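You operate a simulated robot arm through the tools that you are given. There is no shell and no other tool. Be economical: measure what you need, move in short steps, check, and stop when the job is done.

Carry out the task below with a simulated two-armed robot. There is one attempt and no reset: what you move stays moved.

Task
Fetch the brush from the tray of the empty cart and set it on the oil tray. Then open the left steel cupboard door, put the 50 felt filter from the tray of the empty cart on the top steel cupboard shelf, then shut the door. Then open the lower packing drawer. Keep to this order. Set down upright: felt filter.

Only the result counts: the job must be done as asked and must still hold three seconds after the hand-in. Knocking over, shifting, dropping, spilling or breaking anything else fails it.

Robot
Two 7-joint arms with two-finger parallel grippers on one trunk, on a base that drives. Base frame: it is fixed to the floor where the robot stands at the start and does not move with it; the origin is under the middle of the robot, x ahead of it, y to its left, z up. Lengths are in cm, angles in rad, forces in N, time in s.
The left shoulder is at the start at [5, 18.7, 98.5], the right one opposite. With the tool pointing down near the work surface each hand reaches from about 10 to 66 cm from the robot's upright axis, wherever it stands, measured 20 degrees to its own side. Places, roughly: left steel cupboard door [-130, 140, 90]; lower packing drawer [780, 100, 50]; top steel cupboard shelf [-160, 160, 140]. Payload 3.43 kg a hand.
The TCP of each hand is the grasp point between the finger pads, 3 cm short of the fingertips. In the tool frame z runs along the fingers and y along their closing line. Largest opening 9.4 cm; finger width 2.8, thickness 1; the body of the gripper, 5 by 9.6 cm, starts 5.5 cm behind the TCP.
Orientation is told as [roll, pitch, yaw] about the base's x, y, z axes, in that order, counted from this pose: with the fingers straight down and closing along the base's y, the tool's x points along the base's -x, its y along +y and its z along -z.

Tools
- The arms move only by the tool apply_moves. It takes "left_rows", "right_rows" or both (then of equal length, played together; a hand with none holds still); each is text: rows parted by semicolons, each of 7 numbers parted by spaces: the turn, a rotation vector about the base's x, y, z in units of 6 degrees (1.0 is 6 degrees), then the shift along the base's x, y, z in units of 25 mm (1.0 is 25 mm), then the closure, from 0 (fully open) to 1 (shut). In form: ax ay az x y z claw; .... A call has 1 to 12 rows; each row shifts and turns the commanded pose from where the row before left it. A call with a number of a shift or a turn outside -1 to 1 is refused whole. A row lasts 0.2 s, in which the tool goes at most 5 cm and 0.15 rad; a call with a longer step from one row to the next is refused whole, and so is a gripper value outside its range. Where a pose cannot be reached the arm comes as near as it can. A force on the tool above 40 N (or 10 N above the force at the start of the call, whichever is more), or a blocked arm, ends the call early, and 0.2 s more pass. The fingers move at their own pace (about 15.3 cm/s each) and stop on an object; they squeeze with about 24 N. The grip force told is the motor's: it shows also when the fingers shut on nothing. Time passes only in rows, and 0.2 s behind the last, so rows that do not move let the fingers close. It gives the time, the measured TCP pose, the force on the tool (base axes), the opening and the grip force at its end, in the units of the frame above (readings bear some noise), with the torque about the TCP (base axes, N m) and any sound that the robot's microphone picked up, and new pictures: "pictures" is both (left out), scene, wrist or none (wrist: the cameras of the hands that moved).
- Cameras (640 x 400 px; columns grow to the right, rows downward): "scene" is now at [15.63, 2.05, 117]; the picture's right is [0.24, -0.97, 0.00], its down [-0.45, -0.11, -0.89] and it looks along [0.86, 0.21, -0.46] (base axes); focal length 266 px, centre (320, 200). "left" rides on the left gripper at [7.6, -1.4, -10.2] in its tool frame; the picture's right is [0.18, 0.98, 0.00], its down [-0.75, 0.14, -0.64] and it looks along [-0.63, 0.12, 0.77] (tool axes); focal length 243 px, centre (320, 200). "right" rides on the right gripper at [7.6, 1.4, -10.2] in its tool frame; the picture's right is [-0.18, 0.98, 0.00], its down [-0.75, -0.14, -0.64] and it looks along [-0.63, -0.12, 0.77] (tool axes); focal length 243 px, centre (320, 200). There is no depth. A picture from a camera that has moved, and an enlarged one, comes with that camera's place and axes in the base frame and with its lens. The place of the scene camera against the robot may be out by one fixed shift of up to 1.8 cm in any direction.
- raise_lower(by): slides the trunk up (or, below 0, down) by that many cm; the arms and the scene camera ride with it, the base frame stays. It gives what a move gives, with no picture.
- drive_base(legs): drives the robot by 1 to 6 legs, each [ahead, left, turn to the left] in cm, cm and rad, along the robot's own axes; the way and the turn of a leg run together, so that a leg with both is an arc; at most 150 cm and 3.142 rad a leg. The arms and the cameras ride along, it lands a little off, and it stops where it bumps. It gives what a move gives, and a new picture of the scene camera.
- head_to(pan, tilt): turns the head with the scene camera to pan (to the left, within 1.396 rad either way) and tilt (down, from -0.506 to 1.204), counted from straight ahead of the robot. It gives what a move gives, and a new picture of the scene camera.
- close_up(camera, box): a new picture of the part [left, top, right, bottom] of that camera's present view, enlarged. No time passes.
- hand_in(): hands the job in; it is judged then, once.

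Go step by step. Nothing tells you exact positions but the pictures and the camera data: compare them with the known pose of the tool, close in by small moves and look again before you grip or let go. The budget is 165 turns and 260 pictures, counting those below and the enlarged ones. Unless the task says otherwise, let go and move clear before handing in.

The tools are called after "Emit:" as name(argument=value, ...) on one line, values as JSON. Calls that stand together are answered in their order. apply_moves: Moves the arms, as the interface text tells. Its arguments: {"type":"object","properties":{"left_rows":{"type":"string"},"right_rows":{"type":"string"},"pictures":{"type":"string","enum":["both","scene","wrist","none"]}},"required":[]} The other tools are called the same way: raise_lower (by) slides the trunk up or down; drive_base (legs) drives the base; head_to (pan, tilt) turns the head that bears the scene camera; close_up (camera, box) takes an enlarged picture of a part of a camera's view; hand_in () hands the job in.

At the start:

```text
time_s: 0.0
left_eef_pos: [40.56, 37.72, 103.87]
left_orientation: [-0.001, 0.001, 0.002]
left_contact_force: [-0.8, -0.2, 1.2]
left_torque: [0.0, 0.0, 0.01]
left_finger_gap: 9.41
left_finger_force: 0.0
right_eef_pos: [48.32, -4.81, 101.83]
right_orientation: [-0.001, 0.002, -0.001]
right_contact_force: [-0.1, 0.2, 0.1]
right_torque: [0.02, 0.0, 0.0]
right_finger_gap: 9.38
right_finger_force: 0.1
trunk travel left (down, up): [-20.0, 23.2]
robot x, y, heading: [0.2, 0.05, 0.001]
head pan, tilt: [0.241, 0.483]
```

scene: 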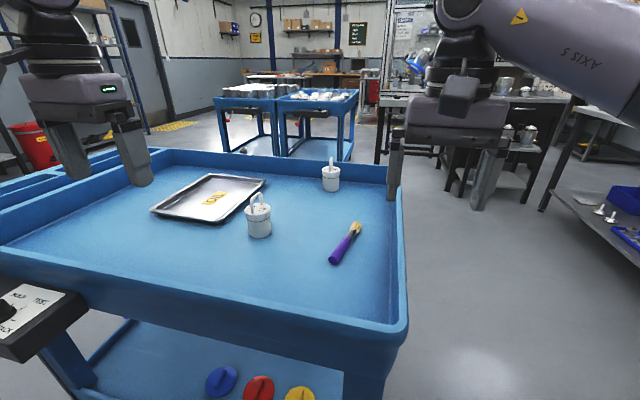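
right: 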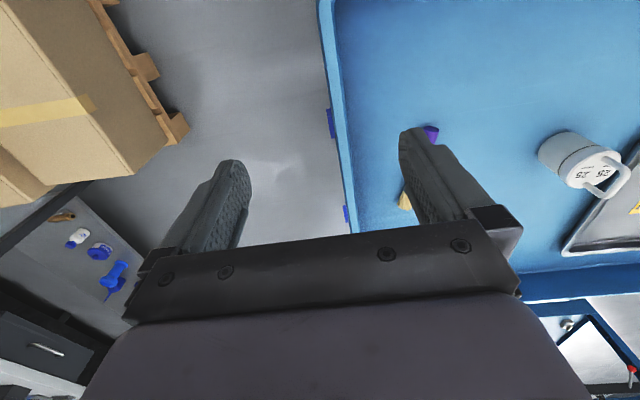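
left: 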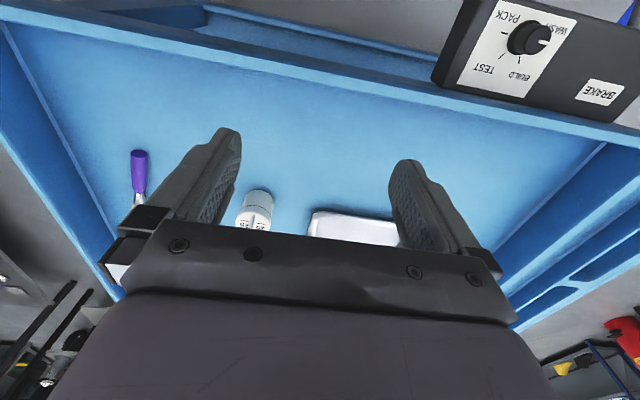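

The tray of the cart ahead holds a brush, two labelled pots and a metal tray. I will enlarge the view to read the labels before touching anything.

Emit:
close_up(camera="scene", box=[140, 140, 400, 300])

Emit:
head_to(pan=1.39, tilt=0.3)

```text
2.46 times, centred on (270, 220) of scene
camera zoom: at [15.63, 2.05, 117.0], right [0.24, -0.97, 0.0], down [-0.45, -0.11, -0.89], along [0.86, 0.21, -0.46], focal length 656 px, centre (443, 151)
```

zoom: 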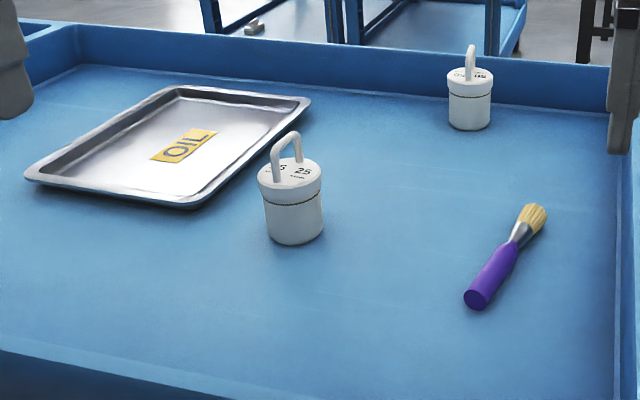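

```text
time_s: 1.4
left_eef_pos: [40.59, 37.83, 104.11]
left_orientation: [-0.001, 0.0, 0.002]
left_contact_force: [0.7, -0.3, -0.5]
left_torque: [0.01, 0.02, 0.02]
left_finger_gap: 9.39
left_finger_force: 0.1
right_eef_pos: [48.39, -4.72, 101.93]
right_orientation: [0.0, -0.001, -0.001]
right_contact_force: [-0.3, -0.2, 0.1]
right_torque: [0.0, 0.01, 0.01]
right_finger_gap: 9.39
right_finger_force: 0.1
trunk travel left (down, up): [-20.0, 23.2]
robot x, y, heading: [-0.28, -0.13, 0.004]
head pan, tilt: [1.389, 0.3]
camera scene: at [8.45, 9.05, 118.69], right [0.98, -0.18, 0.0], down [-0.05, -0.29, -0.96], along [0.17, 0.94, -0.3], focal length 266 px, centre (320, 200)
```

scene: 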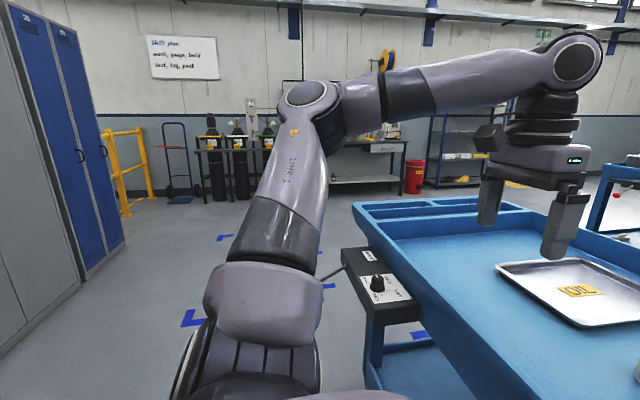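

The front pot reads 25, so the 50 should be the far one; I will confirm that from closer. Next I look down to judge the clearance between my base and the cart, and right to see the floor there.

Emit:
head_to(pan=0.0, tilt=1.15)

Emit:
head_to(pan=-0.9, tilt=0.5)

```text
time_s: 2.9
left_eef_pos: [40.38, 37.77, 104.0]
left_orientation: [0.0, 0.0, 0.002]
left_contact_force: [-0.3, -0.4, 0.0]
left_torque: [0.01, 0.04, -0.02]
left_finger_gap: 9.43
left_finger_force: 0.0
right_eef_pos: [48.24, -4.8, 101.84]
right_orientation: [0.0, 0.001, 0.0]
right_contact_force: [0.1, 0.6, 1.0]
right_torque: [0.01, 0.03, 0.03]
right_finger_gap: 9.42
right_finger_force: 0.1
trunk travel left (down, up): [-20.0, 23.2]
robot x, y, heading: [0.07, 0.02, -0.002]
head pan, tilt: [0.0, 1.15]
camera scene: at [12.72, -0.13, 111.77], right [0.0, -1.0, 0.0], down [-0.91, 0.0, -0.41], along [0.41, 0.0, -0.91], focal length 266 px, centre (320, 200)
```

scene: 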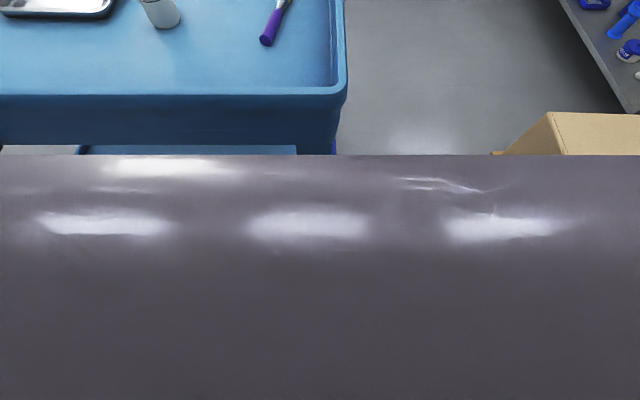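

```text
time_s: 4.1
left_eef_pos: [40.44, 37.92, 103.99]
left_orientation: [0.001, -0.001, 0.003]
left_contact_force: [0.5, -0.5, -0.7]
left_torque: [0.0, 0.0, 0.04]
left_finger_gap: 9.4
left_finger_force: 0.0
right_eef_pos: [48.27, -4.73, 101.83]
right_orientation: [0.0, 0.0, 0.001]
right_contact_force: [-1.8, -0.1, 0.2]
right_torque: [-0.02, 0.0, -0.02]
right_finger_gap: 9.39
right_finger_force: 0.0
trunk travel left (down, up): [-20.0, 23.2]
robot x, y, heading: [0.06, -0.13, -0.004]
head pan, tilt: [-0.901, 0.499]
camera scene: at [12.42, -7.25, 116.85], right [-0.78, -0.62, 0.0], down [-0.3, 0.38, -0.88], along [0.55, -0.69, -0.48], focal length 266 px, centre (320, 200)
```

scene: 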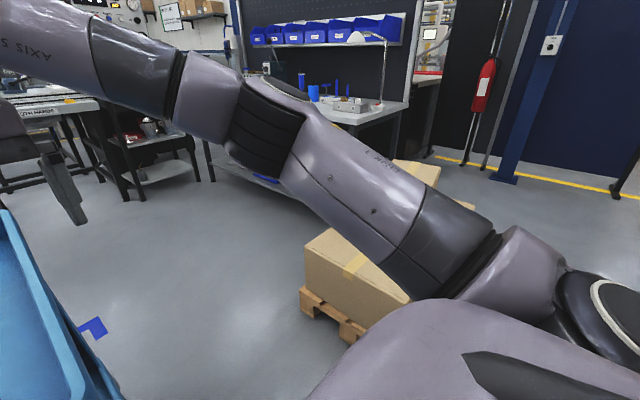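

The cart's near edge is at x≈42, and the brush lies at about (61..77, 10..7) with its axis yawed about -0.2. I shift a little left and closer so the right hand can reach it.

Emit:
drive_base(legs=[[0, 15, 0], [6, 0, 0]])

Emit:
head_to(pan=-0.1, tilt=0.8)

```text
time_s: 6.0
left_eef_pos: [46.64, 52.59, 104.08]
left_orientation: [0.0, 0.001, -0.002]
left_contact_force: [0.4, 0.5, -0.9]
left_torque: [0.01, -0.01, 0.01]
left_finger_gap: 9.4
left_finger_force: 0.0
right_eef_pos: [54.36, 9.92, 101.84]
right_orientation: [-0.001, 0.0, -0.001]
right_contact_force: [-0.3, 0.7, 0.3]
right_torque: [-0.03, 0.03, -0.02]
right_finger_gap: 9.38
right_finger_force: 0.0
trunk travel left (down, up): [-20.0, 23.2]
robot x, y, heading: [5.73, 14.8, -0.005]
head pan, tilt: [-0.901, 0.499]
camera scene: at [18.47, 7.56, 116.85], right [-0.79, -0.62, 0.0], down [-0.3, 0.38, -0.88], along [0.54, -0.69, -0.48], focal length 266 px, centre (320, 200)
```

scene: 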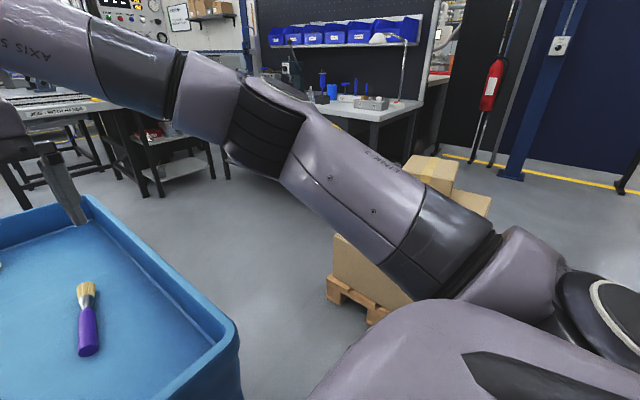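

```text
time_s: 7.2
left_eef_pos: [46.69, 52.57, 104.09]
left_orientation: [0.001, 0.001, -0.001]
left_contact_force: [0.5, -0.8, 0.1]
left_torque: [-0.01, 0.03, 0.02]
left_finger_gap: 9.41
left_finger_force: 0.1
right_eef_pos: [54.25, 9.88, 101.92]
right_orientation: [0.0, 0.001, -0.003]
right_contact_force: [0.1, 0.0, 0.1]
right_torque: [-0.03, -0.01, -0.03]
right_finger_gap: 9.41
right_finger_force: 0.0
trunk travel left (down, up): [-20.0, 23.2]
robot x, y, heading: [6.16, 15.07, 0.001]
head pan, tilt: [-0.099, 0.799]
camera scene: at [20.82, 13.88, 114.26], right [-0.1, -0.99, 0.0], down [-0.71, 0.07, -0.7], along [0.69, -0.07, -0.72], focal length 266 px, centre (320, 200)
```

scene: 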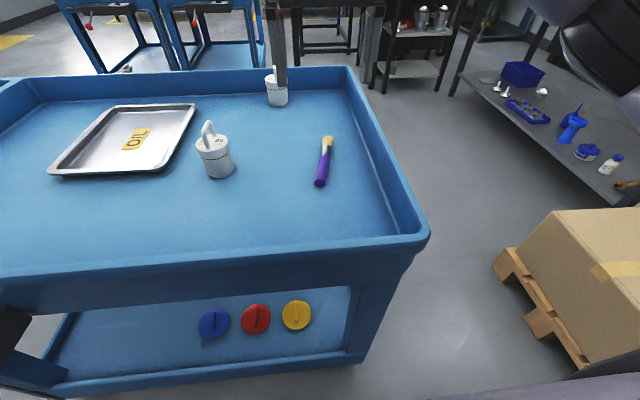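

The brush handle's middle is at about (65, 9), yaw about -0.2. I move the right hand over it, staying above, then look with the wrist camera.

Emit:
apply_moves(right_rows="0 0 -0.5 1 -0.1 -1 0;0 0 -0.5 1 -0.1 -1 0;0 0 -0.5 1 -0.1 -1 0;0 0 -0.5 1 -0.1 -1 0;0 0 0 0.5 0 -1 0")

```text
time_s: 8.4
left_eef_pos: [46.7, 52.56, 103.92]
left_orientation: [0.0, -0.001, -0.002]
left_contact_force: [0.6, 0.4, -0.1]
left_torque: [-0.06, -0.01, 0.0]
left_finger_gap: 9.4
left_finger_force: 0.0
right_eef_pos: [65.69, 9.0, 89.2]
right_orientation: [-0.002, -0.001, -0.21]
right_contact_force: [0.3, -0.3, 0.0]
right_torque: [0.02, 0.04, -0.01]
right_finger_gap: 9.41
right_finger_force: 0.1
trunk travel left (down, up): [-20.0, 23.2]
robot x, y, heading: [6.02, 14.87, -0.002]
head pan, tilt: [-0.099, 0.799]
camera scene: at [20.81, 13.93, 114.26], right [-0.1, -0.99, 0.0], down [-0.71, 0.07, -0.7], along [0.69, -0.07, -0.72], focal length 266 px, centre (320, 200)
camera right: at [58.49, 11.94, 99.55], right [0.38, 0.92, 0.0], down [0.71, -0.29, 0.64], along [0.59, -0.25, -0.77], focal length 243 px, centre (320, 200)
```

scene: 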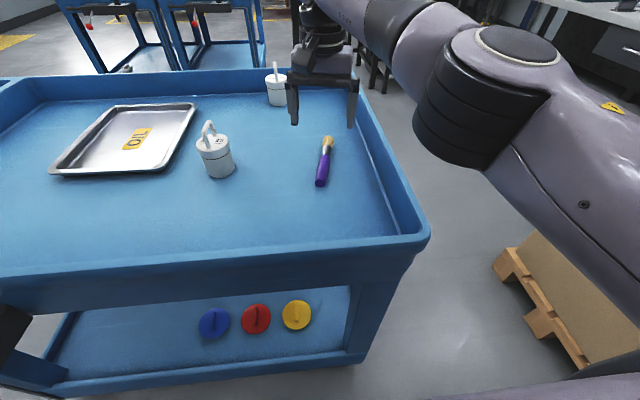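
right: 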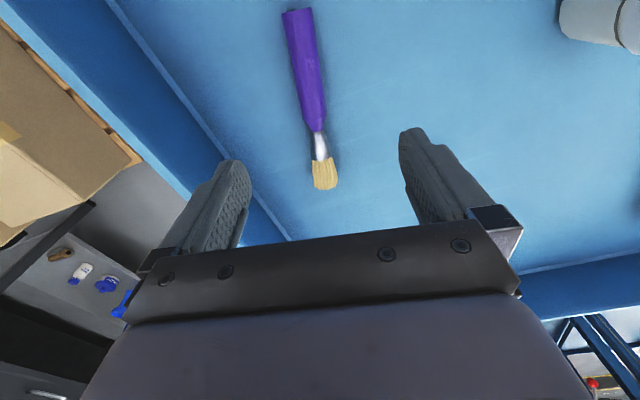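

The wrist view puts the handle at x 58.6–67, centre near (63.5, 8.8), so the scene camera reads about 2 cm too far in x. I correct, descend and close.

Emit:
apply_moves(right_rows="0 0 -0.5 -0.8 0 -0.5 0;0 0 0 0 0 -1 0;0 0 0 0 0 -1 0;0 0 0 0 0 -0.8 0;0 0 0 0 0 -0.3 0", pictures="wrist")

```text
time_s: 9.6
left_eef_pos: [46.59, 52.63, 103.97]
left_orientation: [0.0, 0.0, -0.001]
left_contact_force: [0.0, 0.4, 0.3]
left_torque: [0.03, -0.03, -0.02]
left_finger_gap: 9.42
left_finger_force: 0.1
right_eef_pos: [63.64, 9.03, 80.5]
right_orientation: [-0.001, 0.001, -0.265]
right_contact_force: [-0.7, -1.1, -0.7]
right_torque: [-0.01, 0.01, 0.03]
right_finger_gap: 9.42
right_finger_force: 0.0
trunk travel left (down, up): [-20.0, 23.2]
robot x, y, heading: [6.24, 14.94, -0.003]
head pan, tilt: [-0.099, 0.799]
camera right: at [56.71, 12.34, 90.7], right [0.43, 0.9, 0.0], down [0.69, -0.33, 0.64], along [0.58, -0.28, -0.77], focal length 243 px, centre (320, 200)
```

right: 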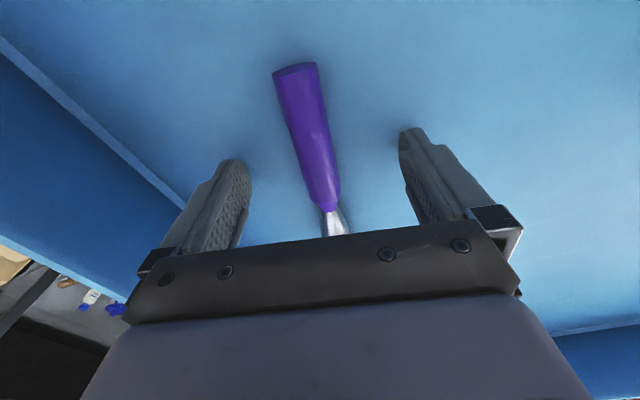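

The handle is between the fingers. I lower slightly and close.

Emit:
apply_moves(right_rows="0 0 0 0 0 -0.2 0;0 0 0 0 0 0 1;0 0 0 0 0 0 1;0 0 0 0 0 0 1;0 0 0 0 0 1 1;0 0 0 0 0 1 1", pictures="wrist")

```text
time_s: 11.0
left_eef_pos: [46.71, 52.58, 104.03]
left_orientation: [0.0, -0.001, -0.001]
left_contact_force: [-0.9, -0.3, 0.2]
left_torque: [0.04, 0.0, 0.02]
left_finger_gap: 9.42
left_finger_force: 0.1
right_eef_pos: [63.63, 9.06, 85.02]
right_orientation: [-0.002, -0.002, -0.264]
right_contact_force: [-0.8, 0.1, -0.5]
right_torque: [-0.05, 0.04, 0.0]
right_finger_gap: 1.82
right_finger_force: 24.4
trunk travel left (down, up): [-20.0, 23.2]
robot x, y, heading: [6.28, 14.87, -0.002]
head pan, tilt: [-0.099, 0.799]
camera right: at [56.69, 12.36, 95.26], right [0.43, 0.9, 0.0], down [0.69, -0.33, 0.64], along [0.58, -0.28, -0.77], focal length 243 px, centre (320, 200)
```

right: 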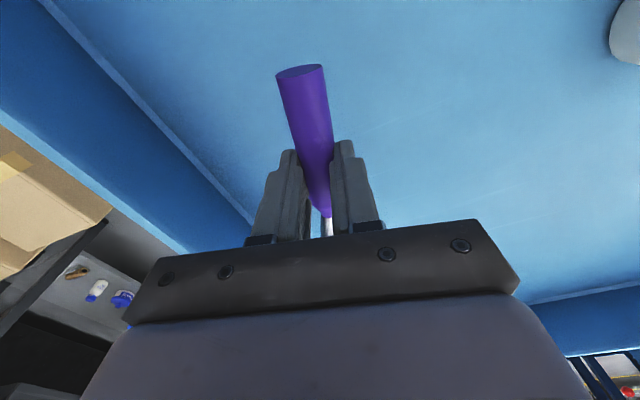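

The brush is held (gap 1.8). I lift it high and draw the right arm in before driving round to the cart's far side.

Emit:
apply_moves(right_rows="0 0 0 0 0 1 1;0 0 0 0 0 1 1;0 0 0 0 0 1 1;0 0 0 0 0 1 1;0 0 0 0 0 1 1;0 0 0 0 0 1 1;0 0 0 0 0 1 1;0 0 0 -1 -0.5 0 1;0 0 0 -1 -0.5 0 1;0 0 0 -1 -0.5 0 1;0 0 0 -1 -0.5 0 1;0 0 0 -1 -0.5 0 1", pictures="none")

Emit:
head_to(pan=0.7, tilt=0.4)

Emit:
drive_base(legs=[[-30, 0, 0], [0, 140, 0]])

```text
time_s: 13.6
left_eef_pos: [46.56, 52.55, 103.95]
left_orientation: [0.001, 0.0, -0.002]
left_contact_force: [0.0, -0.4, 0.7]
left_torque: [-0.02, 0.04, 0.02]
left_finger_gap: 9.39
left_finger_force: 0.1
right_eef_pos: [49.27, 2.08, 101.92]
right_orientation: [-0.001, -0.002, -0.265]
right_contact_force: [0.1, -0.1, -0.3]
right_torque: [0.02, 0.01, 0.0]
right_finger_gap: 1.82
right_finger_force: 24.1
right hand out of reach, approached as far as the arm can: row 6, 7
trunk travel left (down, up): [-20.0, 23.2]
robot x, y, heading: [6.06, 14.63, -0.003]
head pan, tilt: [-0.099, 0.799]
```

```text
time_s: 14.7
left_eef_pos: [46.62, 52.58, 103.9]
left_orientation: [0.001, 0.001, -0.001]
left_contact_force: [0.3, 0.1, 0.2]
left_torque: [0.02, 0.02, -0.03]
left_finger_gap: 9.38
left_finger_force: 0.1
right_eef_pos: [49.56, 2.04, 101.83]
right_orientation: [0.0, 0.002, -0.264]
right_contact_force: [-1.4, 0.7, -0.5]
right_torque: [-0.01, -0.01, 0.0]
right_finger_gap: 1.8
right_finger_force: 24.1
trunk travel left (down, up): [-20.0, 23.2]
robot x, y, heading: [5.57, 15.23, 0.001]
head pan, tilt: [0.7, 0.4]
camera scene: at [19.9, 20.65, 117.76], right [0.64, -0.77, 0.0], down [-0.3, -0.25, -0.92], along [0.71, 0.59, -0.39], focal length 266 px, centre (320, 200)
```

scene: 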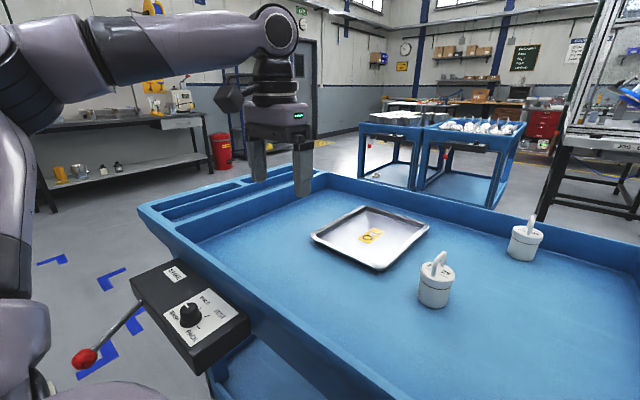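

```text
time_s: 23.1
left_eef_pos: [18.77, 188.64, 104.02]
left_orientation: [0.0, 0.001, -0.012]
left_contact_force: [0.6, 0.4, 0.6]
left_torque: [-0.01, -0.03, 0.0]
left_finger_gap: 9.41
left_finger_force: 0.1
right_eef_pos: [21.08, 138.27, 101.86]
right_orientation: [-0.001, -0.001, -0.274]
right_contact_force: [-0.4, 0.4, -1.1]
right_torque: [0.02, 0.04, 0.01]
right_finger_gap: 1.81
right_finger_force: 24.0
trunk travel left (down, up): [-20.0, 23.2]
robot x, y, heading: [-22.74, 151.12, -0.016]
head pan, tilt: [0.7, 0.4]
camera scene: at [-8.35, 157.07, 117.77], right [0.63, -0.77, 0.0], down [-0.3, -0.25, -0.92], along [0.71, 0.58, -0.39], focal length 266 px, centre (320, 200)
```

scene: 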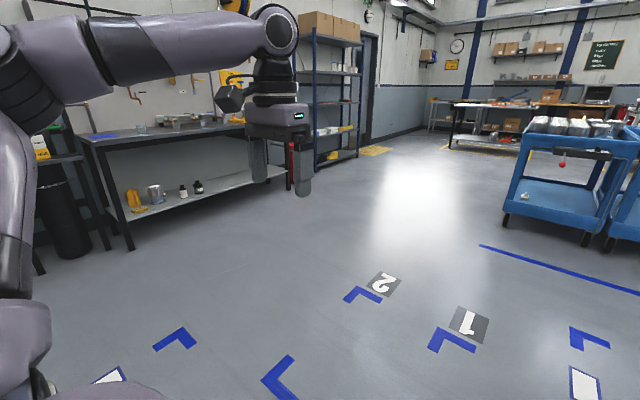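

The way round the left side is clear. I drive past the cart, turn to face it from the far side, and come back along it.

Emit:
drive_base(legs=[[0, 18, 0.016], [150, 0, 0], [45, 0, 0], [0, 0, 3.12]])

Emit:
head_to(pan=0.5, tilt=0.5)

```text
time_s: 41.2
left_eef_pos: [129.71, 129.6, 103.94]
left_orientation: [0.0, 0.0, 3.117]
left_contact_force: [1.1, -0.8, 0.1]
left_torque: [0.0, -0.01, -0.02]
left_finger_gap: 9.4
left_finger_force: 0.1
right_eef_pos: [128.12, 180.03, 101.97]
right_orientation: [-0.001, -0.001, 2.852]
right_contact_force: [0.3, -0.6, -0.5]
right_torque: [0.01, -0.02, -0.02]
right_finger_gap: 1.81
right_finger_force: 23.9
trunk travel left (down, up): [-20.0, 23.2]
robot x, y, heading: [171.2, 166.55, 3.116]
head pan, tilt: [0.7, 0.4]
camera scene: at [159.07, 160.49, 117.77], right [-0.62, 0.78, 0.0], down [0.3, 0.24, -0.92], along [-0.72, -0.57, -0.39], focal length 266 px, centre (320, 200)
```

scene: 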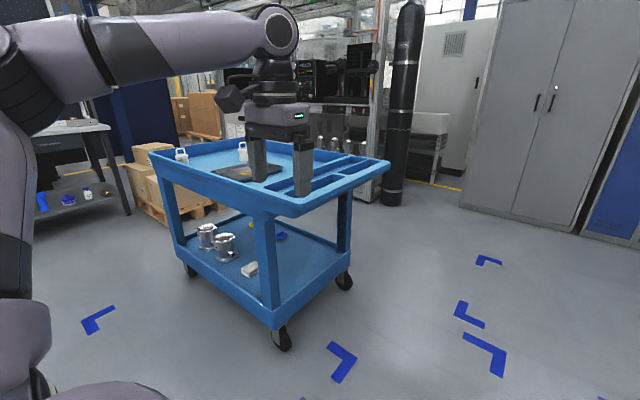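

```text
time_s: 42.0
left_eef_pos: [129.65, 129.5, 103.99]
left_orientation: [0.0, 0.001, 3.117]
left_contact_force: [0.2, -0.1, 0.0]
left_torque: [0.02, -0.03, 0.0]
left_finger_gap: 9.41
left_finger_force: 0.1
right_eef_pos: [128.12, 180.1, 101.92]
right_orientation: [0.0, 0.0, 2.852]
right_contact_force: [0.7, 0.4, -1.0]
right_torque: [0.0, 0.0, -0.02]
right_finger_gap: 1.82
right_finger_force: 24.2
trunk travel left (down, up): [-20.0, 23.2]
robot x, y, heading: [171.11, 166.65, 3.114]
head pan, tilt: [0.499, 0.499]
camera scene: at [158.21, 162.12, 116.86], right [-0.45, 0.89, 0.0], down [0.43, 0.22, -0.88], along [-0.78, -0.4, -0.48], focal length 266 px, centre (320, 200)
```

scene: 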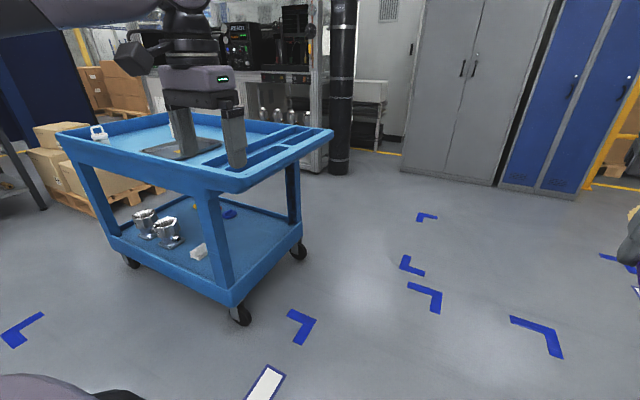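

The far edge of the cart is at x≈110. I strafe along it to face the oil tray and the far pot.

Emit:
drive_base(legs=[[0, 127, 0.026]])

Emit:
head_to(pan=0.0, tilt=0.7)

```text
time_s: 48.4
left_eef_pos: [130.35, -0.75, 104.06]
left_orientation: [0.0, -0.001, -3.128]
left_contact_force: [0.3, 0.7, -0.2]
left_torque: [0.03, 0.03, 0.01]
left_finger_gap: 9.39
left_finger_force: 0.1
right_eef_pos: [126.69, 49.75, 101.97]
right_orientation: [0.001, 0.0, 2.891]
right_contact_force: [1.1, 1.0, -1.1]
right_torque: [0.03, 0.01, 0.0]
right_finger_gap: 1.81
right_finger_force: 24.1
trunk travel left (down, up): [-20.0, 23.2]
robot x, y, heading: [169.97, 37.73, -3.127]
head pan, tilt: [0.499, 0.499]
camera scene: at [157.46, 32.94, 116.85], right [-0.49, 0.87, 0.0], down [0.42, 0.23, -0.88], along [-0.77, -0.43, -0.48], focal length 266 px, centre (320, 200)
```

scene: 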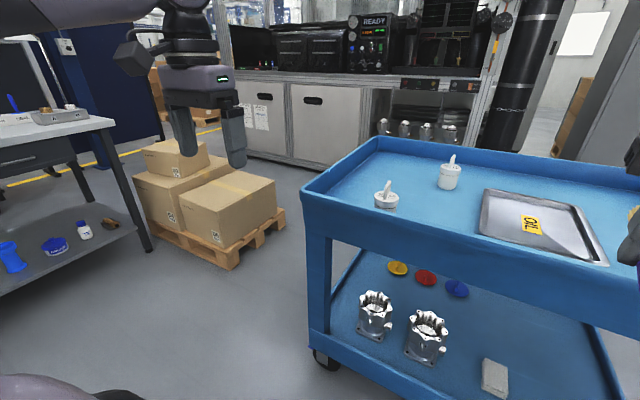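

```text
time_s: 49.4
left_eef_pos: [130.36, -0.7, 103.94]
left_orientation: [0.001, 0.001, -3.126]
left_contact_force: [0.7, 0.0, -1.1]
left_torque: [-0.01, 0.04, 0.01]
left_finger_gap: 9.41
left_finger_force: 0.1
right_eef_pos: [126.57, 49.69, 101.89]
right_orientation: [-0.002, 0.0, 2.894]
right_contact_force: [0.3, 0.4, -0.7]
right_torque: [0.0, -0.02, 0.03]
right_finger_gap: 1.8
right_finger_force: 23.9
trunk travel left (down, up): [-20.0, 23.2]
robot x, y, heading: [170.18, 37.87, -3.128]
head pan, tilt: [0.0, 0.7]
camera scene: at [156.89, 37.29, 115.08], right [-0.01, 1.0, 0.0], down [0.64, 0.01, -0.77], along [-0.77, -0.01, -0.64], focal length 266 px, centre (320, 200)
```

scene: 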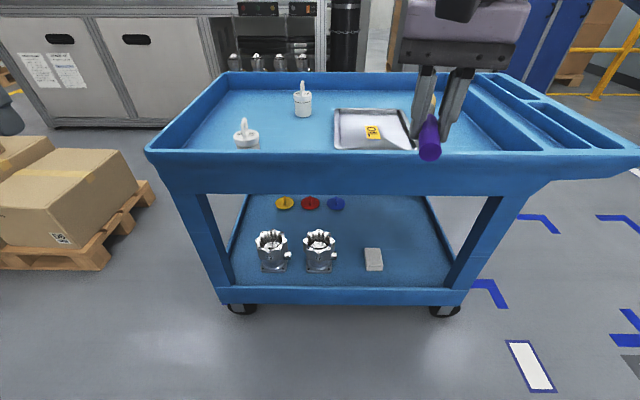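

The tray centre is at about (79, 54) and the near rim at about x≈103. I drive closer by 29 cm.

Emit:
drive_base(legs=[[29, 0, -0.012]])

Emit:
head_to(pan=0.0, tilt=0.85)

```text
time_s: 51.3
left_eef_pos: [100.99, -0.33, 103.93]
left_orientation: [0.0, 0.0, 3.141]
left_contact_force: [-0.2, -0.3, -0.3]
left_torque: [0.0, 0.0, -0.02]
left_finger_gap: 9.42
left_finger_force: 0.0
right_eef_pos: [98.01, 50.27, 101.85]
right_orientation: [0.003, 0.0, 2.879]
right_contact_force: [-0.2, -0.2, -0.1]
right_torque: [0.0, -0.01, 0.01]
right_finger_gap: 1.8
right_finger_force: 24.2
trunk travel left (down, up): [-20.0, 23.2]
robot x, y, heading: [141.55, 37.59, 3.139]
head pan, tilt: [0.0, 0.7]
camera scene: at [128.07, 37.34, 115.08], right [0.0, 1.0, 0.0], down [0.64, 0.0, -0.76], along [-0.76, 0.0, -0.64], focal length 266 px, centre (320, 200)
```

scene: 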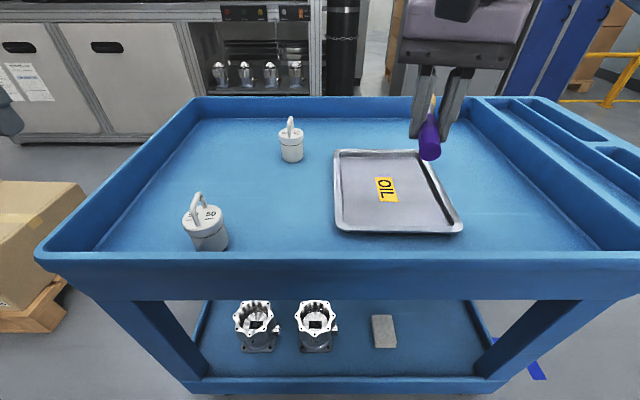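

```text
time_s: 52.0
left_eef_pos: [100.97, -0.33, 104.05]
left_orientation: [-0.001, 0.0, 3.143]
left_contact_force: [-0.2, -0.2, -0.2]
left_torque: [0.0, -0.03, 0.01]
left_finger_gap: 9.41
left_finger_force: 0.2
right_eef_pos: [98.08, 50.25, 101.88]
right_orientation: [0.002, 0.0, 2.88]
right_contact_force: [-0.5, 0.4, -0.5]
right_torque: [-0.03, 0.01, 0.04]
right_finger_gap: 1.8
right_finger_force: 23.9
trunk travel left (down, up): [-20.0, 23.2]
robot x, y, heading: [141.54, 37.2, 3.135]
head pan, tilt: [0.0, 0.85]
camera scene: at [128.77, 37.34, 113.86], right [0.0, 1.0, 0.0], down [0.75, 0.0, -0.66], along [-0.66, 0.0, -0.75], focal length 266 px, centre (320, 200)
```

scene: 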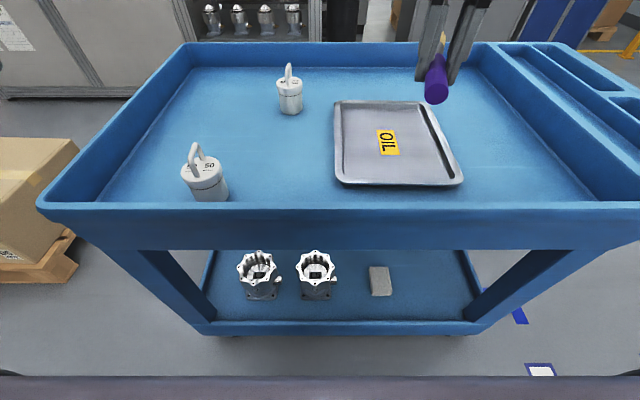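

The near pot reads 50 (at about (98, 18)) and the oil tray spans roughly x 64–94, y 41–65. I carry the brush over the tray's middle and lower it part way.

Emit:
apply_moves(right_rows="0 0 0 -0.97 0.16 -0.9 1;0 0 0 -0.97 0.16 -0.9 1;0 0 0 -0.97 0.16 -0.9 1;0 0 0 -0.97 0.16 -0.9 1;0 0 0 -0.97 0.16 -0.9 1;0 0 0 -0.97 0.16 -0.9 1;0 0 0 -0.97 0.16 -0.9 1")

```text
time_s: 53.6
left_eef_pos: [100.95, -0.25, 104.05]
left_orientation: [0.002, -0.001, 3.14]
left_contact_force: [-0.1, -1.4, 0.3]
left_torque: [-0.02, 0.05, 0.02]
left_finger_gap: 9.41
left_finger_force: 0.0
right_eef_pos: [81.19, 52.9, 85.93]
right_orientation: [-0.001, 0.001, 2.878]
right_contact_force: [-1.0, 0.6, -0.1]
right_torque: [-0.02, -0.02, -0.02]
right_finger_gap: 1.81
right_finger_force: 24.1
trunk travel left (down, up): [-20.0, 23.2]
robot x, y, heading: [141.7, 37.48, 3.14]
head pan, tilt: [0.0, 0.85]
camera scene: at [128.76, 37.33, 113.85], right [0.0, 1.0, 0.0], down [0.75, 0.0, -0.66], along [-0.66, 0.0, -0.75], focal length 266 px, centre (320, 200)
camera right: at [88.24, 49.5, 96.28], right [-0.43, -0.9, 0.0], down [-0.69, 0.33, 0.64], along [-0.58, 0.28, -0.77], focal length 243 px, centre (320, 200)
```

scene: 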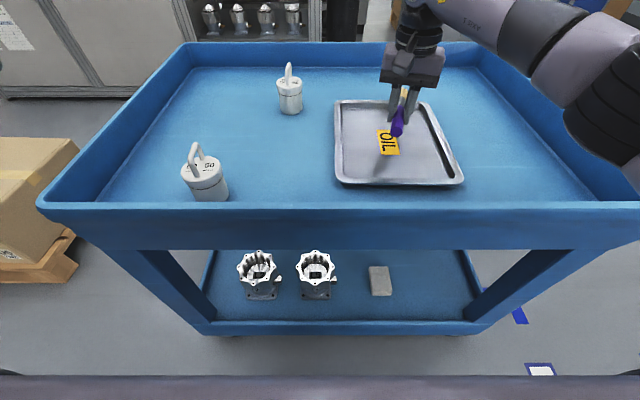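
right: 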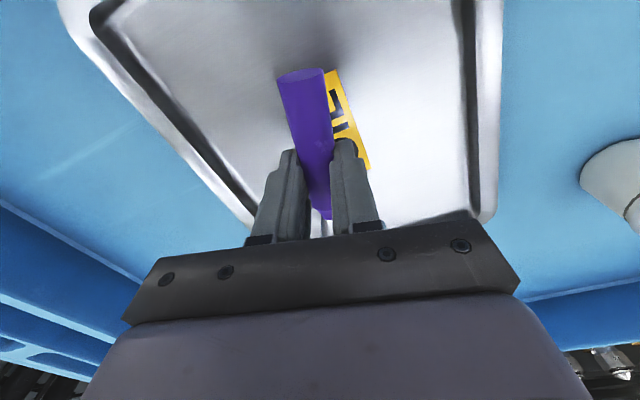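

The brush is well inside the tray's outline. I lower it in small steps until it touches.

Emit:
apply_moves(right_rows="0 0 0 0 0 -1 1;0 0 0 0 0 -0.6 1;0 0 0 0 0 -0.2 1", pictures="wrist")

```text
time_s: 54.4
left_eef_pos: [100.93, -0.31, 104.03]
left_orientation: [0.0, 0.0, 3.143]
left_contact_force: [-0.3, -0.8, 0.1]
left_torque: [-0.01, 0.05, 0.04]
left_finger_gap: 9.41
left_finger_force: 0.2
right_eef_pos: [81.15, 52.91, 81.6]
right_orientation: [-0.001, 0.0, 2.878]
right_contact_force: [0.3, -0.9, -0.1]
right_torque: [-0.02, -0.04, 0.01]
right_finger_gap: 1.81
right_finger_force: 23.5
trunk travel left (down, up): [-20.0, 23.2]
robot x, y, heading: [141.59, 37.51, 3.143]
head pan, tilt: [0.0, 0.85]
camera right: at [88.19, 49.49, 91.91], right [-0.43, -0.9, 0.0], down [-0.69, 0.33, 0.64], along [-0.58, 0.28, -0.77], focal length 243 px, centre (320, 200)
```

right: 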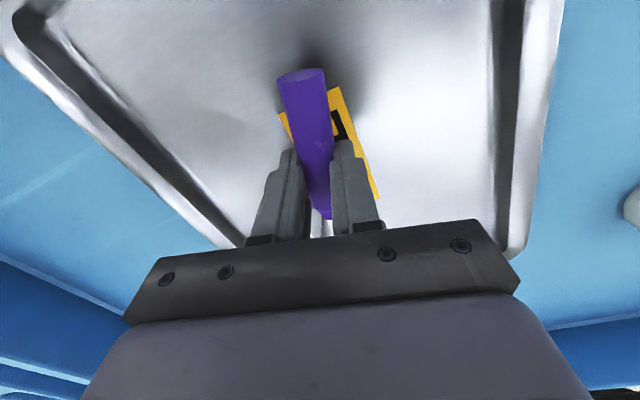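

Emit:
apply_moves(right_rows="0 0 0 0 0 -0.15 1;0 0 0 0 0 -0.1 1;0 0 0 0 0 -0.1 1", pictures="wrist")

```text
time_s: 55.2
left_eef_pos: [100.94, -0.29, 104.02]
left_orientation: [0.0, 0.0, 3.14]
left_contact_force: [-0.2, 0.1, 0.3]
left_torque: [-0.01, -0.02, -0.01]
left_finger_gap: 9.41
left_finger_force: 0.0
right_eef_pos: [81.2, 53.01, 80.71]
right_orientation: [0.0, 0.0, 2.876]
right_contact_force: [0.4, -0.1, -1.8]
right_torque: [0.0, -0.01, 0.01]
right_finger_gap: 1.82
right_finger_force: 24.0
trunk travel left (down, up): [-20.0, 23.2]
robot x, y, heading: [141.63, 37.36, 3.143]
head pan, tilt: [0.0, 0.85]
camera right: at [88.19, 49.54, 91.02], right [-0.43, -0.9, 0.0], down [-0.69, 0.33, 0.64], along [-0.58, 0.28, -0.77], focal length 243 px, centre (320, 200)
```

right: 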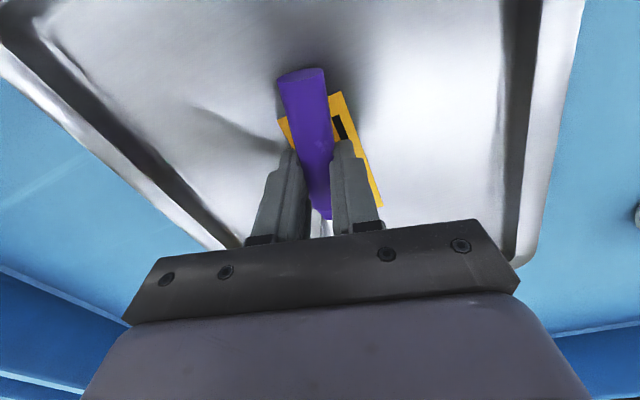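

Emit:
apply_moves(right_rows="0 0 0 0 0 -0.08 1;0 0 0 0 0 -0.08 1;0 0 0 0 0 -0.04 1", pictures="wrist")

```text
time_s: 56.0
left_eef_pos: [100.91, -0.33, 103.9]
left_orientation: [0.0, -0.001, 3.142]
left_contact_force: [0.0, -0.2, -0.2]
left_torque: [0.01, -0.03, -0.01]
left_finger_gap: 9.39
left_finger_force: 0.0
right_eef_pos: [81.02, 53.0, 80.29]
right_orientation: [0.001, 0.0, 2.879]
right_contact_force: [0.1, 1.4, 1.5]
right_torque: [0.05, 0.1, -0.02]
right_finger_gap: 1.8
right_finger_force: 23.9
trunk travel left (down, up): [-20.0, 23.2]
robot x, y, heading: [141.14, 37.5, 3.142]
head pan, tilt: [0.0, 0.85]
camera right: at [88.19, 49.59, 90.59], right [-0.43, -0.9, 0.0], down [-0.69, 0.33, 0.64], along [-0.58, 0.28, -0.77], focal length 243 px, centre (320, 200)
```

right: 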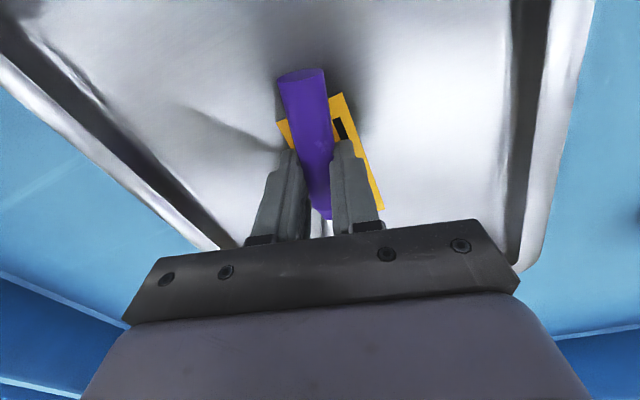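

A light contact shows. I open the fingers and lift straight up.

Emit:
apply_moves(right_rows="0 0 0 0 0 -0.04 1;0 0 0 0 0 0 0.6;0 0 0 0 0 0 0.3;0 0 0 0 0 0 0.3;0 0 0 0 0 1 0.3;0 0 0 0 0 1 0.3;0 0 0 0 0 1 0.3")

```text
time_s: 57.6
left_eef_pos: [100.92, -0.19, 103.93]
left_orientation: [0.0, 0.001, 3.141]
left_contact_force: [0.4, 0.2, -1.1]
left_torque: [0.01, 0.02, 0.0]
left_finger_gap: 9.41
left_finger_force: 0.1
right_eef_pos: [81.16, 53.04, 87.53]
right_orientation: [0.002, 0.0, 2.878]
right_contact_force: [0.5, -0.3, -0.4]
right_torque: [-0.01, 0.04, -0.01]
right_finger_gap: 6.6
right_finger_force: 0.1
trunk travel left (down, up): [-20.0, 23.2]
robot x, y, heading: [141.57, 37.54, 3.14]
head pan, tilt: [0.0, 0.85]
camera scene: at [128.78, 37.33, 113.85], right [0.0, 1.0, 0.0], down [0.75, 0.0, -0.66], along [-0.66, 0.0, -0.75], focal length 266 px, centre (320, 200)
camera right: at [88.19, 49.6, 98.0], right [-0.43, -0.9, 0.0], down [-0.69, 0.33, 0.64], along [-0.58, 0.28, -0.77], focal length 243 px, centre (320, 200)
```

scene: 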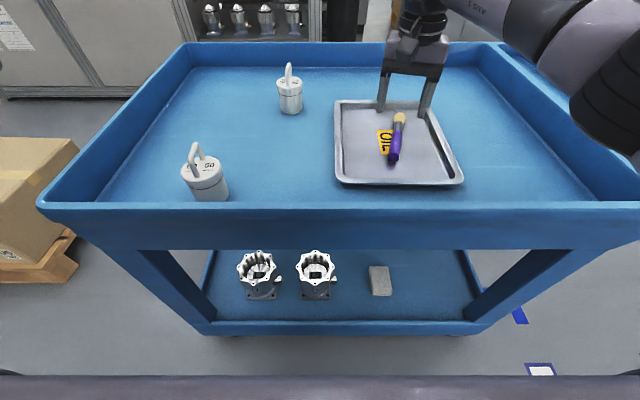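
right: 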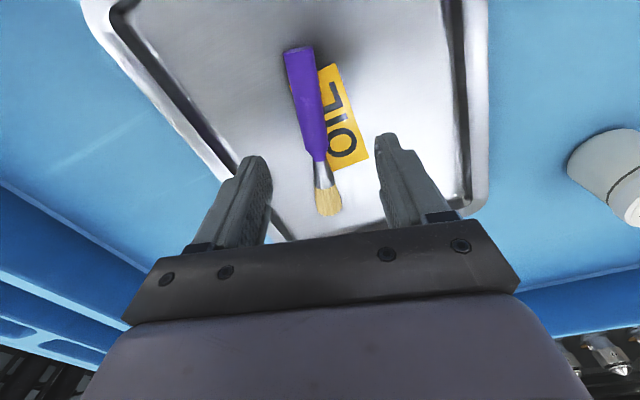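

The brush lies in the middle of the oil tray. Next I raise the right hand, back off and go round to the grey cupboard to inspect and open its left door before fetching the filter.

Emit:
apply_moves(right_rows="0 0 0 0.5 0 1 0.3;0 0 0 1 0 1 0.3;0 0 0 1 0 1 0.3;0 0 0 1 0 1 0.3;0 0 0 1 0 1 0.3;0 0 0 1 0 0.8 0.3;0 0 0 1 0 0 0.3;0 0 0 1 0 0 0", pictures="none")

Emit:
head_to(pan=0.0, tilt=0.3)

Emit:
drive_base(legs=[[-30, 0, 0], [0, -130, 0], [150, 0, 0], [60, 0, 0]])

```text
time_s: 59.4
left_eef_pos: [100.91, -0.29, 104.08]
left_orientation: [0.002, 0.0, 3.142]
left_contact_force: [0.3, 0.0, 0.3]
left_torque: [0.0, 0.0, 0.0]
left_finger_gap: 9.38
left_finger_force: 0.1
right_eef_pos: [100.03, 52.91, 102.28]
right_orientation: [0.001, 0.001, 2.879]
right_contact_force: [1.1, 0.1, -0.1]
right_torque: [-0.01, 0.01, -0.04]
right_finger_gap: 9.39
right_finger_force: 0.1
trunk travel left (down, up): [-20.0, 23.2]
robot x, y, heading: [141.48, 37.48, 3.138]
head pan, tilt: [0.0, 0.85]
```

```text
time_s: 60.4
left_eef_pos: [101.02, -0.34, 103.95]
left_orientation: [0.001, 0.0, 3.142]
left_contact_force: [0.4, -0.1, 0.5]
left_torque: [0.01, 0.02, -0.04]
left_finger_gap: 9.41
left_finger_force: 0.1
right_eef_pos: [99.82, 52.91, 102.23]
right_orientation: [-0.001, 0.0, 2.878]
right_contact_force: [0.3, 0.3, 0.4]
right_torque: [-0.01, 0.01, 0.0]
right_finger_gap: 9.37
right_finger_force: 0.0
trunk travel left (down, up): [-20.0, 23.2]
robot x, y, heading: [141.53, 37.51, 3.141]
head pan, tilt: [0.0, 0.3]
camera scene: at [127.26, 37.34, 118.68], right [0.0, 1.0, 0.0], down [0.3, 0.0, -0.95], along [-0.95, 0.0, -0.3], focal length 266 px, centre (320, 200)
```

scene: 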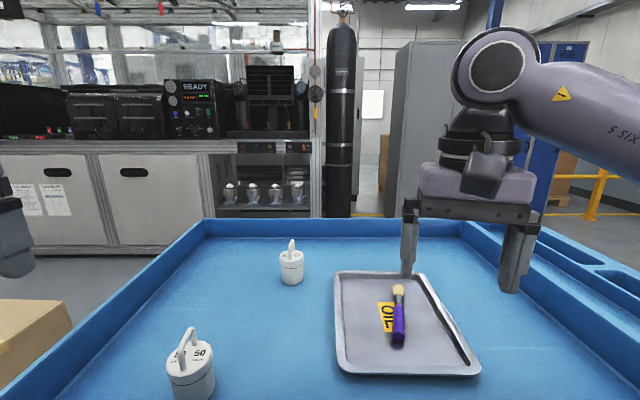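

```text
time_s: 78.4
left_eef_pos: [-78.7, 123.29, 103.96]
left_orientation: [0.0, 0.001, -3.126]
left_contact_force: [-1.2, 0.0, 0.0]
left_torque: [-0.01, -0.01, 0.02]
left_finger_gap: 9.4
left_finger_force: 0.1
right_eef_pos: [-80.44, 176.34, 102.31]
right_orientation: [0.001, 0.0, 2.893]
right_contact_force: [-0.2, -0.3, -0.1]
right_torque: [0.01, 0.01, -0.01]
right_finger_gap: 9.39
right_finger_force: 0.1
trunk travel left (down, up): [-20.0, 23.2]
robot x, y, heading: [-38.56, 161.85, -3.124]
head pan, tilt: [0.0, 0.3]
camera scene: at [-52.87, 161.3, 118.69], right [-0.01, 1.0, 0.0], down [0.3, 0.0, -0.96], along [-0.96, -0.01, -0.3], focal length 266 px, centre (320, 200)
```

scene: 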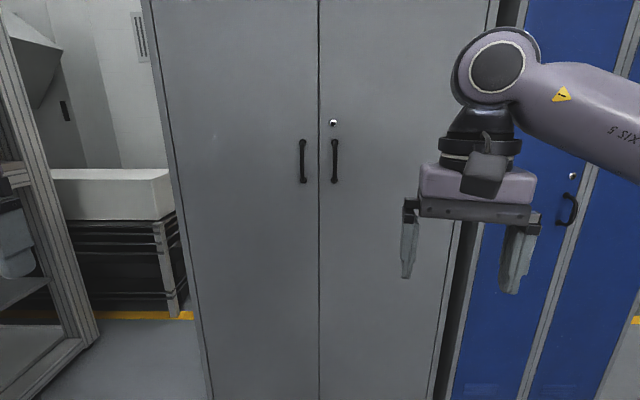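

I'm facing the grey cupboard: the left door's vertical handle is at about (-126, 155.5, 107), hinges near y≈113. I raise the trunk and turn the left hand to point forward.

Emit:
raise_lower(by=15)

Emit:
apply_moves(left_rows="0 1 0 0 0.2 -0.4 0;0 1 0 0 0.2 -0.4 0;0 1 0 0 0.2 -0.4 0;0 1 0 0 0.2 -0.4 0;0 1 0 0 0.2 -0.4 0;0 1 0 0 0.2 -0.4 0;0 1 0 0 0.2 -0.4 0;0 1 0 0 0.2 -0.4 0;0 1 0 0 0.2 -0.4 0;0 1 0 0 0.2 -0.4 0;0 1 0 0 0.2 -0.4 0;0 1 0 0 0.2 -0.4 0", pictures="none")

Emit:
apply_moves(left_rows="0 1 0 0 0.5 0 0;0 1 0 0 0.5 0 0;0 1 0 0 0.5 0 0")

```text
time_s: 80.2
left_eef_pos: [-78.6, 123.38, 119.1]
left_orientation: [0.0, 0.002, -3.126]
left_contact_force: [0.5, 0.2, 0.5]
left_torque: [0.01, -0.02, 0.02]
left_finger_gap: 9.42
left_finger_force: 0.2
right_eef_pos: [-80.42, 176.39, 117.34]
right_orientation: [-0.002, 0.0, 2.895]
right_contact_force: [-0.8, 0.0, 0.6]
right_torque: [-0.02, -0.02, -0.01]
right_finger_gap: 9.38
right_finger_force: 0.0
trunk travel left (down, up): [-35.0, 8.2]
robot x, y, heading: [-38.77, 161.63, -3.126]
head pan, tilt: [0.0, 0.3]
```

```text
time_s: 82.8
left_eef_pos: [-81.59, 127.92, 107.49]
left_orientation: [-0.046, -1.258, -3.093]
left_contact_force: [-0.2, -0.2, 1.0]
left_torque: [0.02, 0.01, -0.01]
left_finger_gap: 9.39
left_finger_force: 0.1
left hand out of reach, approached as far as the arm can: row 10, 11, 12
right_eef_pos: [-80.34, 176.36, 117.2]
right_orientation: [0.001, 0.0, 2.894]
right_contact_force: [-0.1, 0.6, 0.1]
right_torque: [0.01, -0.02, 0.0]
right_finger_gap: 9.4
right_finger_force: 0.1
trunk travel left (down, up): [-35.0, 8.2]
robot x, y, heading: [-38.66, 161.62, -3.127]
head pan, tilt: [0.0, 0.3]
```

```text
time_s: 83.6
left_eef_pos: [-82.89, 131.29, 107.21]
left_orientation: [-1.73, -1.556, -1.411]
left_contact_force: [-0.8, -0.2, -0.1]
left_torque: [0.03, 0.02, -0.01]
left_finger_gap: 9.4
left_finger_force: 0.0
left hand out of reach, approached as far as the arm can: row 1, 2
right_eef_pos: [-80.42, 176.44, 117.19]
right_orientation: [0.001, 0.001, 2.894]
right_contact_force: [-0.6, 0.4, -0.2]
right_torque: [-0.02, 0.0, 0.01]
right_finger_gap: 9.37
right_finger_force: 0.0
trunk travel left (down, up): [-35.0, 8.2]
robot x, y, heading: [-38.83, 161.42, -3.126]
head pan, tilt: [0.0, 0.3]
camera scene: at [-52.86, 161.32, 133.7], right [-0.01, 1.0, 0.0], down [0.3, 0.0, -0.96], along [-0.96, -0.01, -0.3], focal length 266 px, centre (320, 200)
camera left: at [-72.47, 132.97, 99.56], right [0.0, -0.98, -0.2], down [0.64, -0.15, 0.75], along [-0.77, -0.13, 0.63], focal length 243 px, centre (320, 200)
```

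scene: 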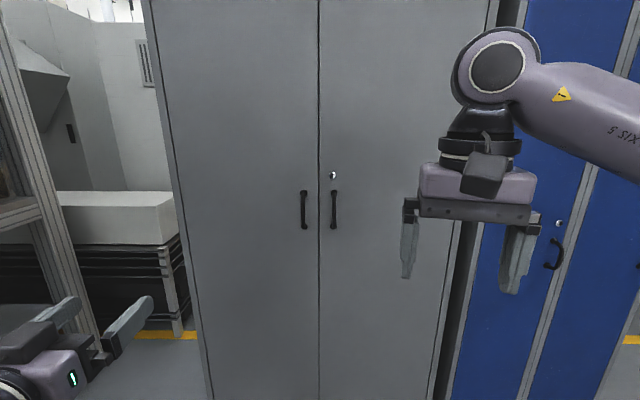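
left: 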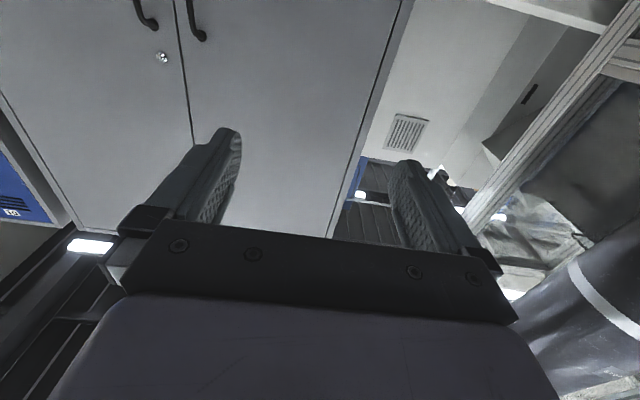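

The left hand now points at the door. I slide it sideways to the handle's line (y≈153) and drive 18 cm nearer.

Emit:
apply_moves(left_rows="0 0 0 0 1 0 0;0 0 0 0 1 0 0;0 0 0 0 1 0 0;0 0 0 0 1 0 0;0 0 0 0 1 0 0;0 0 0 0 1 0 0;0 0 0 0 1 0 0;0 0 0 0 1 0 0;0 0 0 0 0.8 0 0", pictures="none")

Emit:
drive_base(legs=[[18, 0, -0.015]])

Emit:
close_up(camera="left", box=[0, 0, 640, 400])

```text
time_s: 85.6
left_eef_pos: [-83.85, 149.88, 106.1]
left_orientation: [1.845, -1.395, 1.336]
left_contact_force: [0.2, -0.2, -0.2]
left_torque: [0.03, 0.02, 0.0]
left_finger_gap: 9.39
left_finger_force: 0.1
left hand out of reach, approached as far as the arm can: row 1
right_eef_pos: [-80.48, 176.47, 117.3]
right_orientation: [0.001, 0.001, 2.895]
right_contact_force: [0.4, 0.2, 0.6]
right_torque: [-0.02, 0.02, -0.02]
right_finger_gap: 9.41
right_finger_force: 0.1
trunk travel left (down, up): [-35.0, 8.2]
robot x, y, heading: [-38.72, 161.69, -3.13]
head pan, tilt: [0.0, 0.3]
stopped in row 9 (left hand): the arm was blocked; the commanded pose is now the measured one
```

```text
time_s: 87.1
left_eef_pos: [-102.45, 150.7, 106.07]
left_orientation: [1.836, -1.396, 1.328]
left_contact_force: [0.2, -0.7, -0.4]
left_torque: [-0.03, 0.02, -0.01]
left_finger_gap: 9.39
left_finger_force: 0.1
right_eef_pos: [-98.52, 176.97, 117.35]
right_orientation: [0.001, 0.0, 2.876]
right_contact_force: [0.2, -0.5, 0.2]
right_torque: [-0.02, -0.06, 0.03]
right_finger_gap: 9.37
right_finger_force: 0.2
trunk travel left (down, up): [-35.0, 8.2]
robot x, y, heading: [-56.72, 161.5, 3.141]
head pan, tilt: [0.0, 0.3]
camera scene: at [-71.16, 161.46, 133.68], right [0.0, 1.0, 0.0], down [0.3, 0.0, -0.96], along [-0.96, 0.0, -0.3], focal length 266 px, centre (320, 200)
```

scene: 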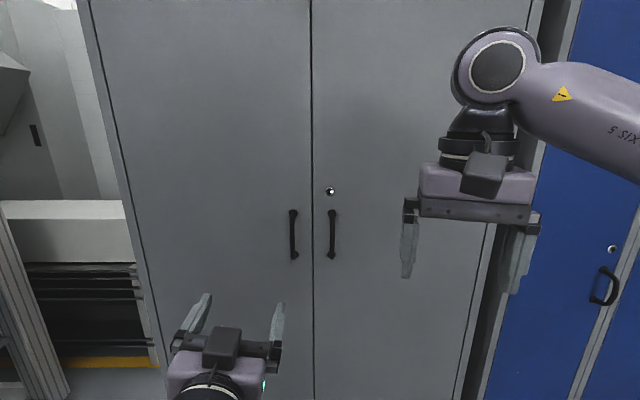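

```text
1.00 times, centred on (320, 200) of left
camera zoom: at [-92.42, 151.02, 97.86], right [0.02, -1.0, -0.02], down [0.68, 0.0, 0.74], along [-0.74, -0.02, 0.68], focal length 243 px, centre (320, 200)
```

zoom: 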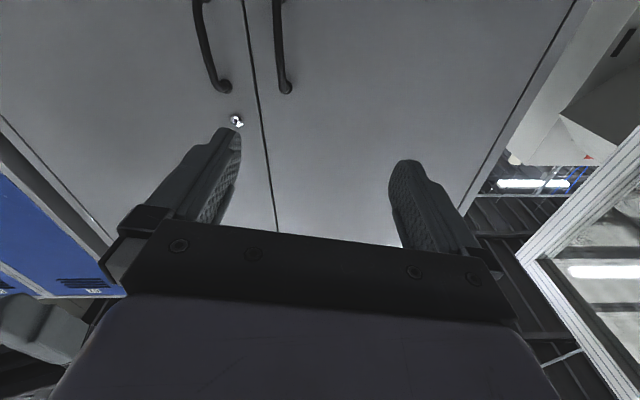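

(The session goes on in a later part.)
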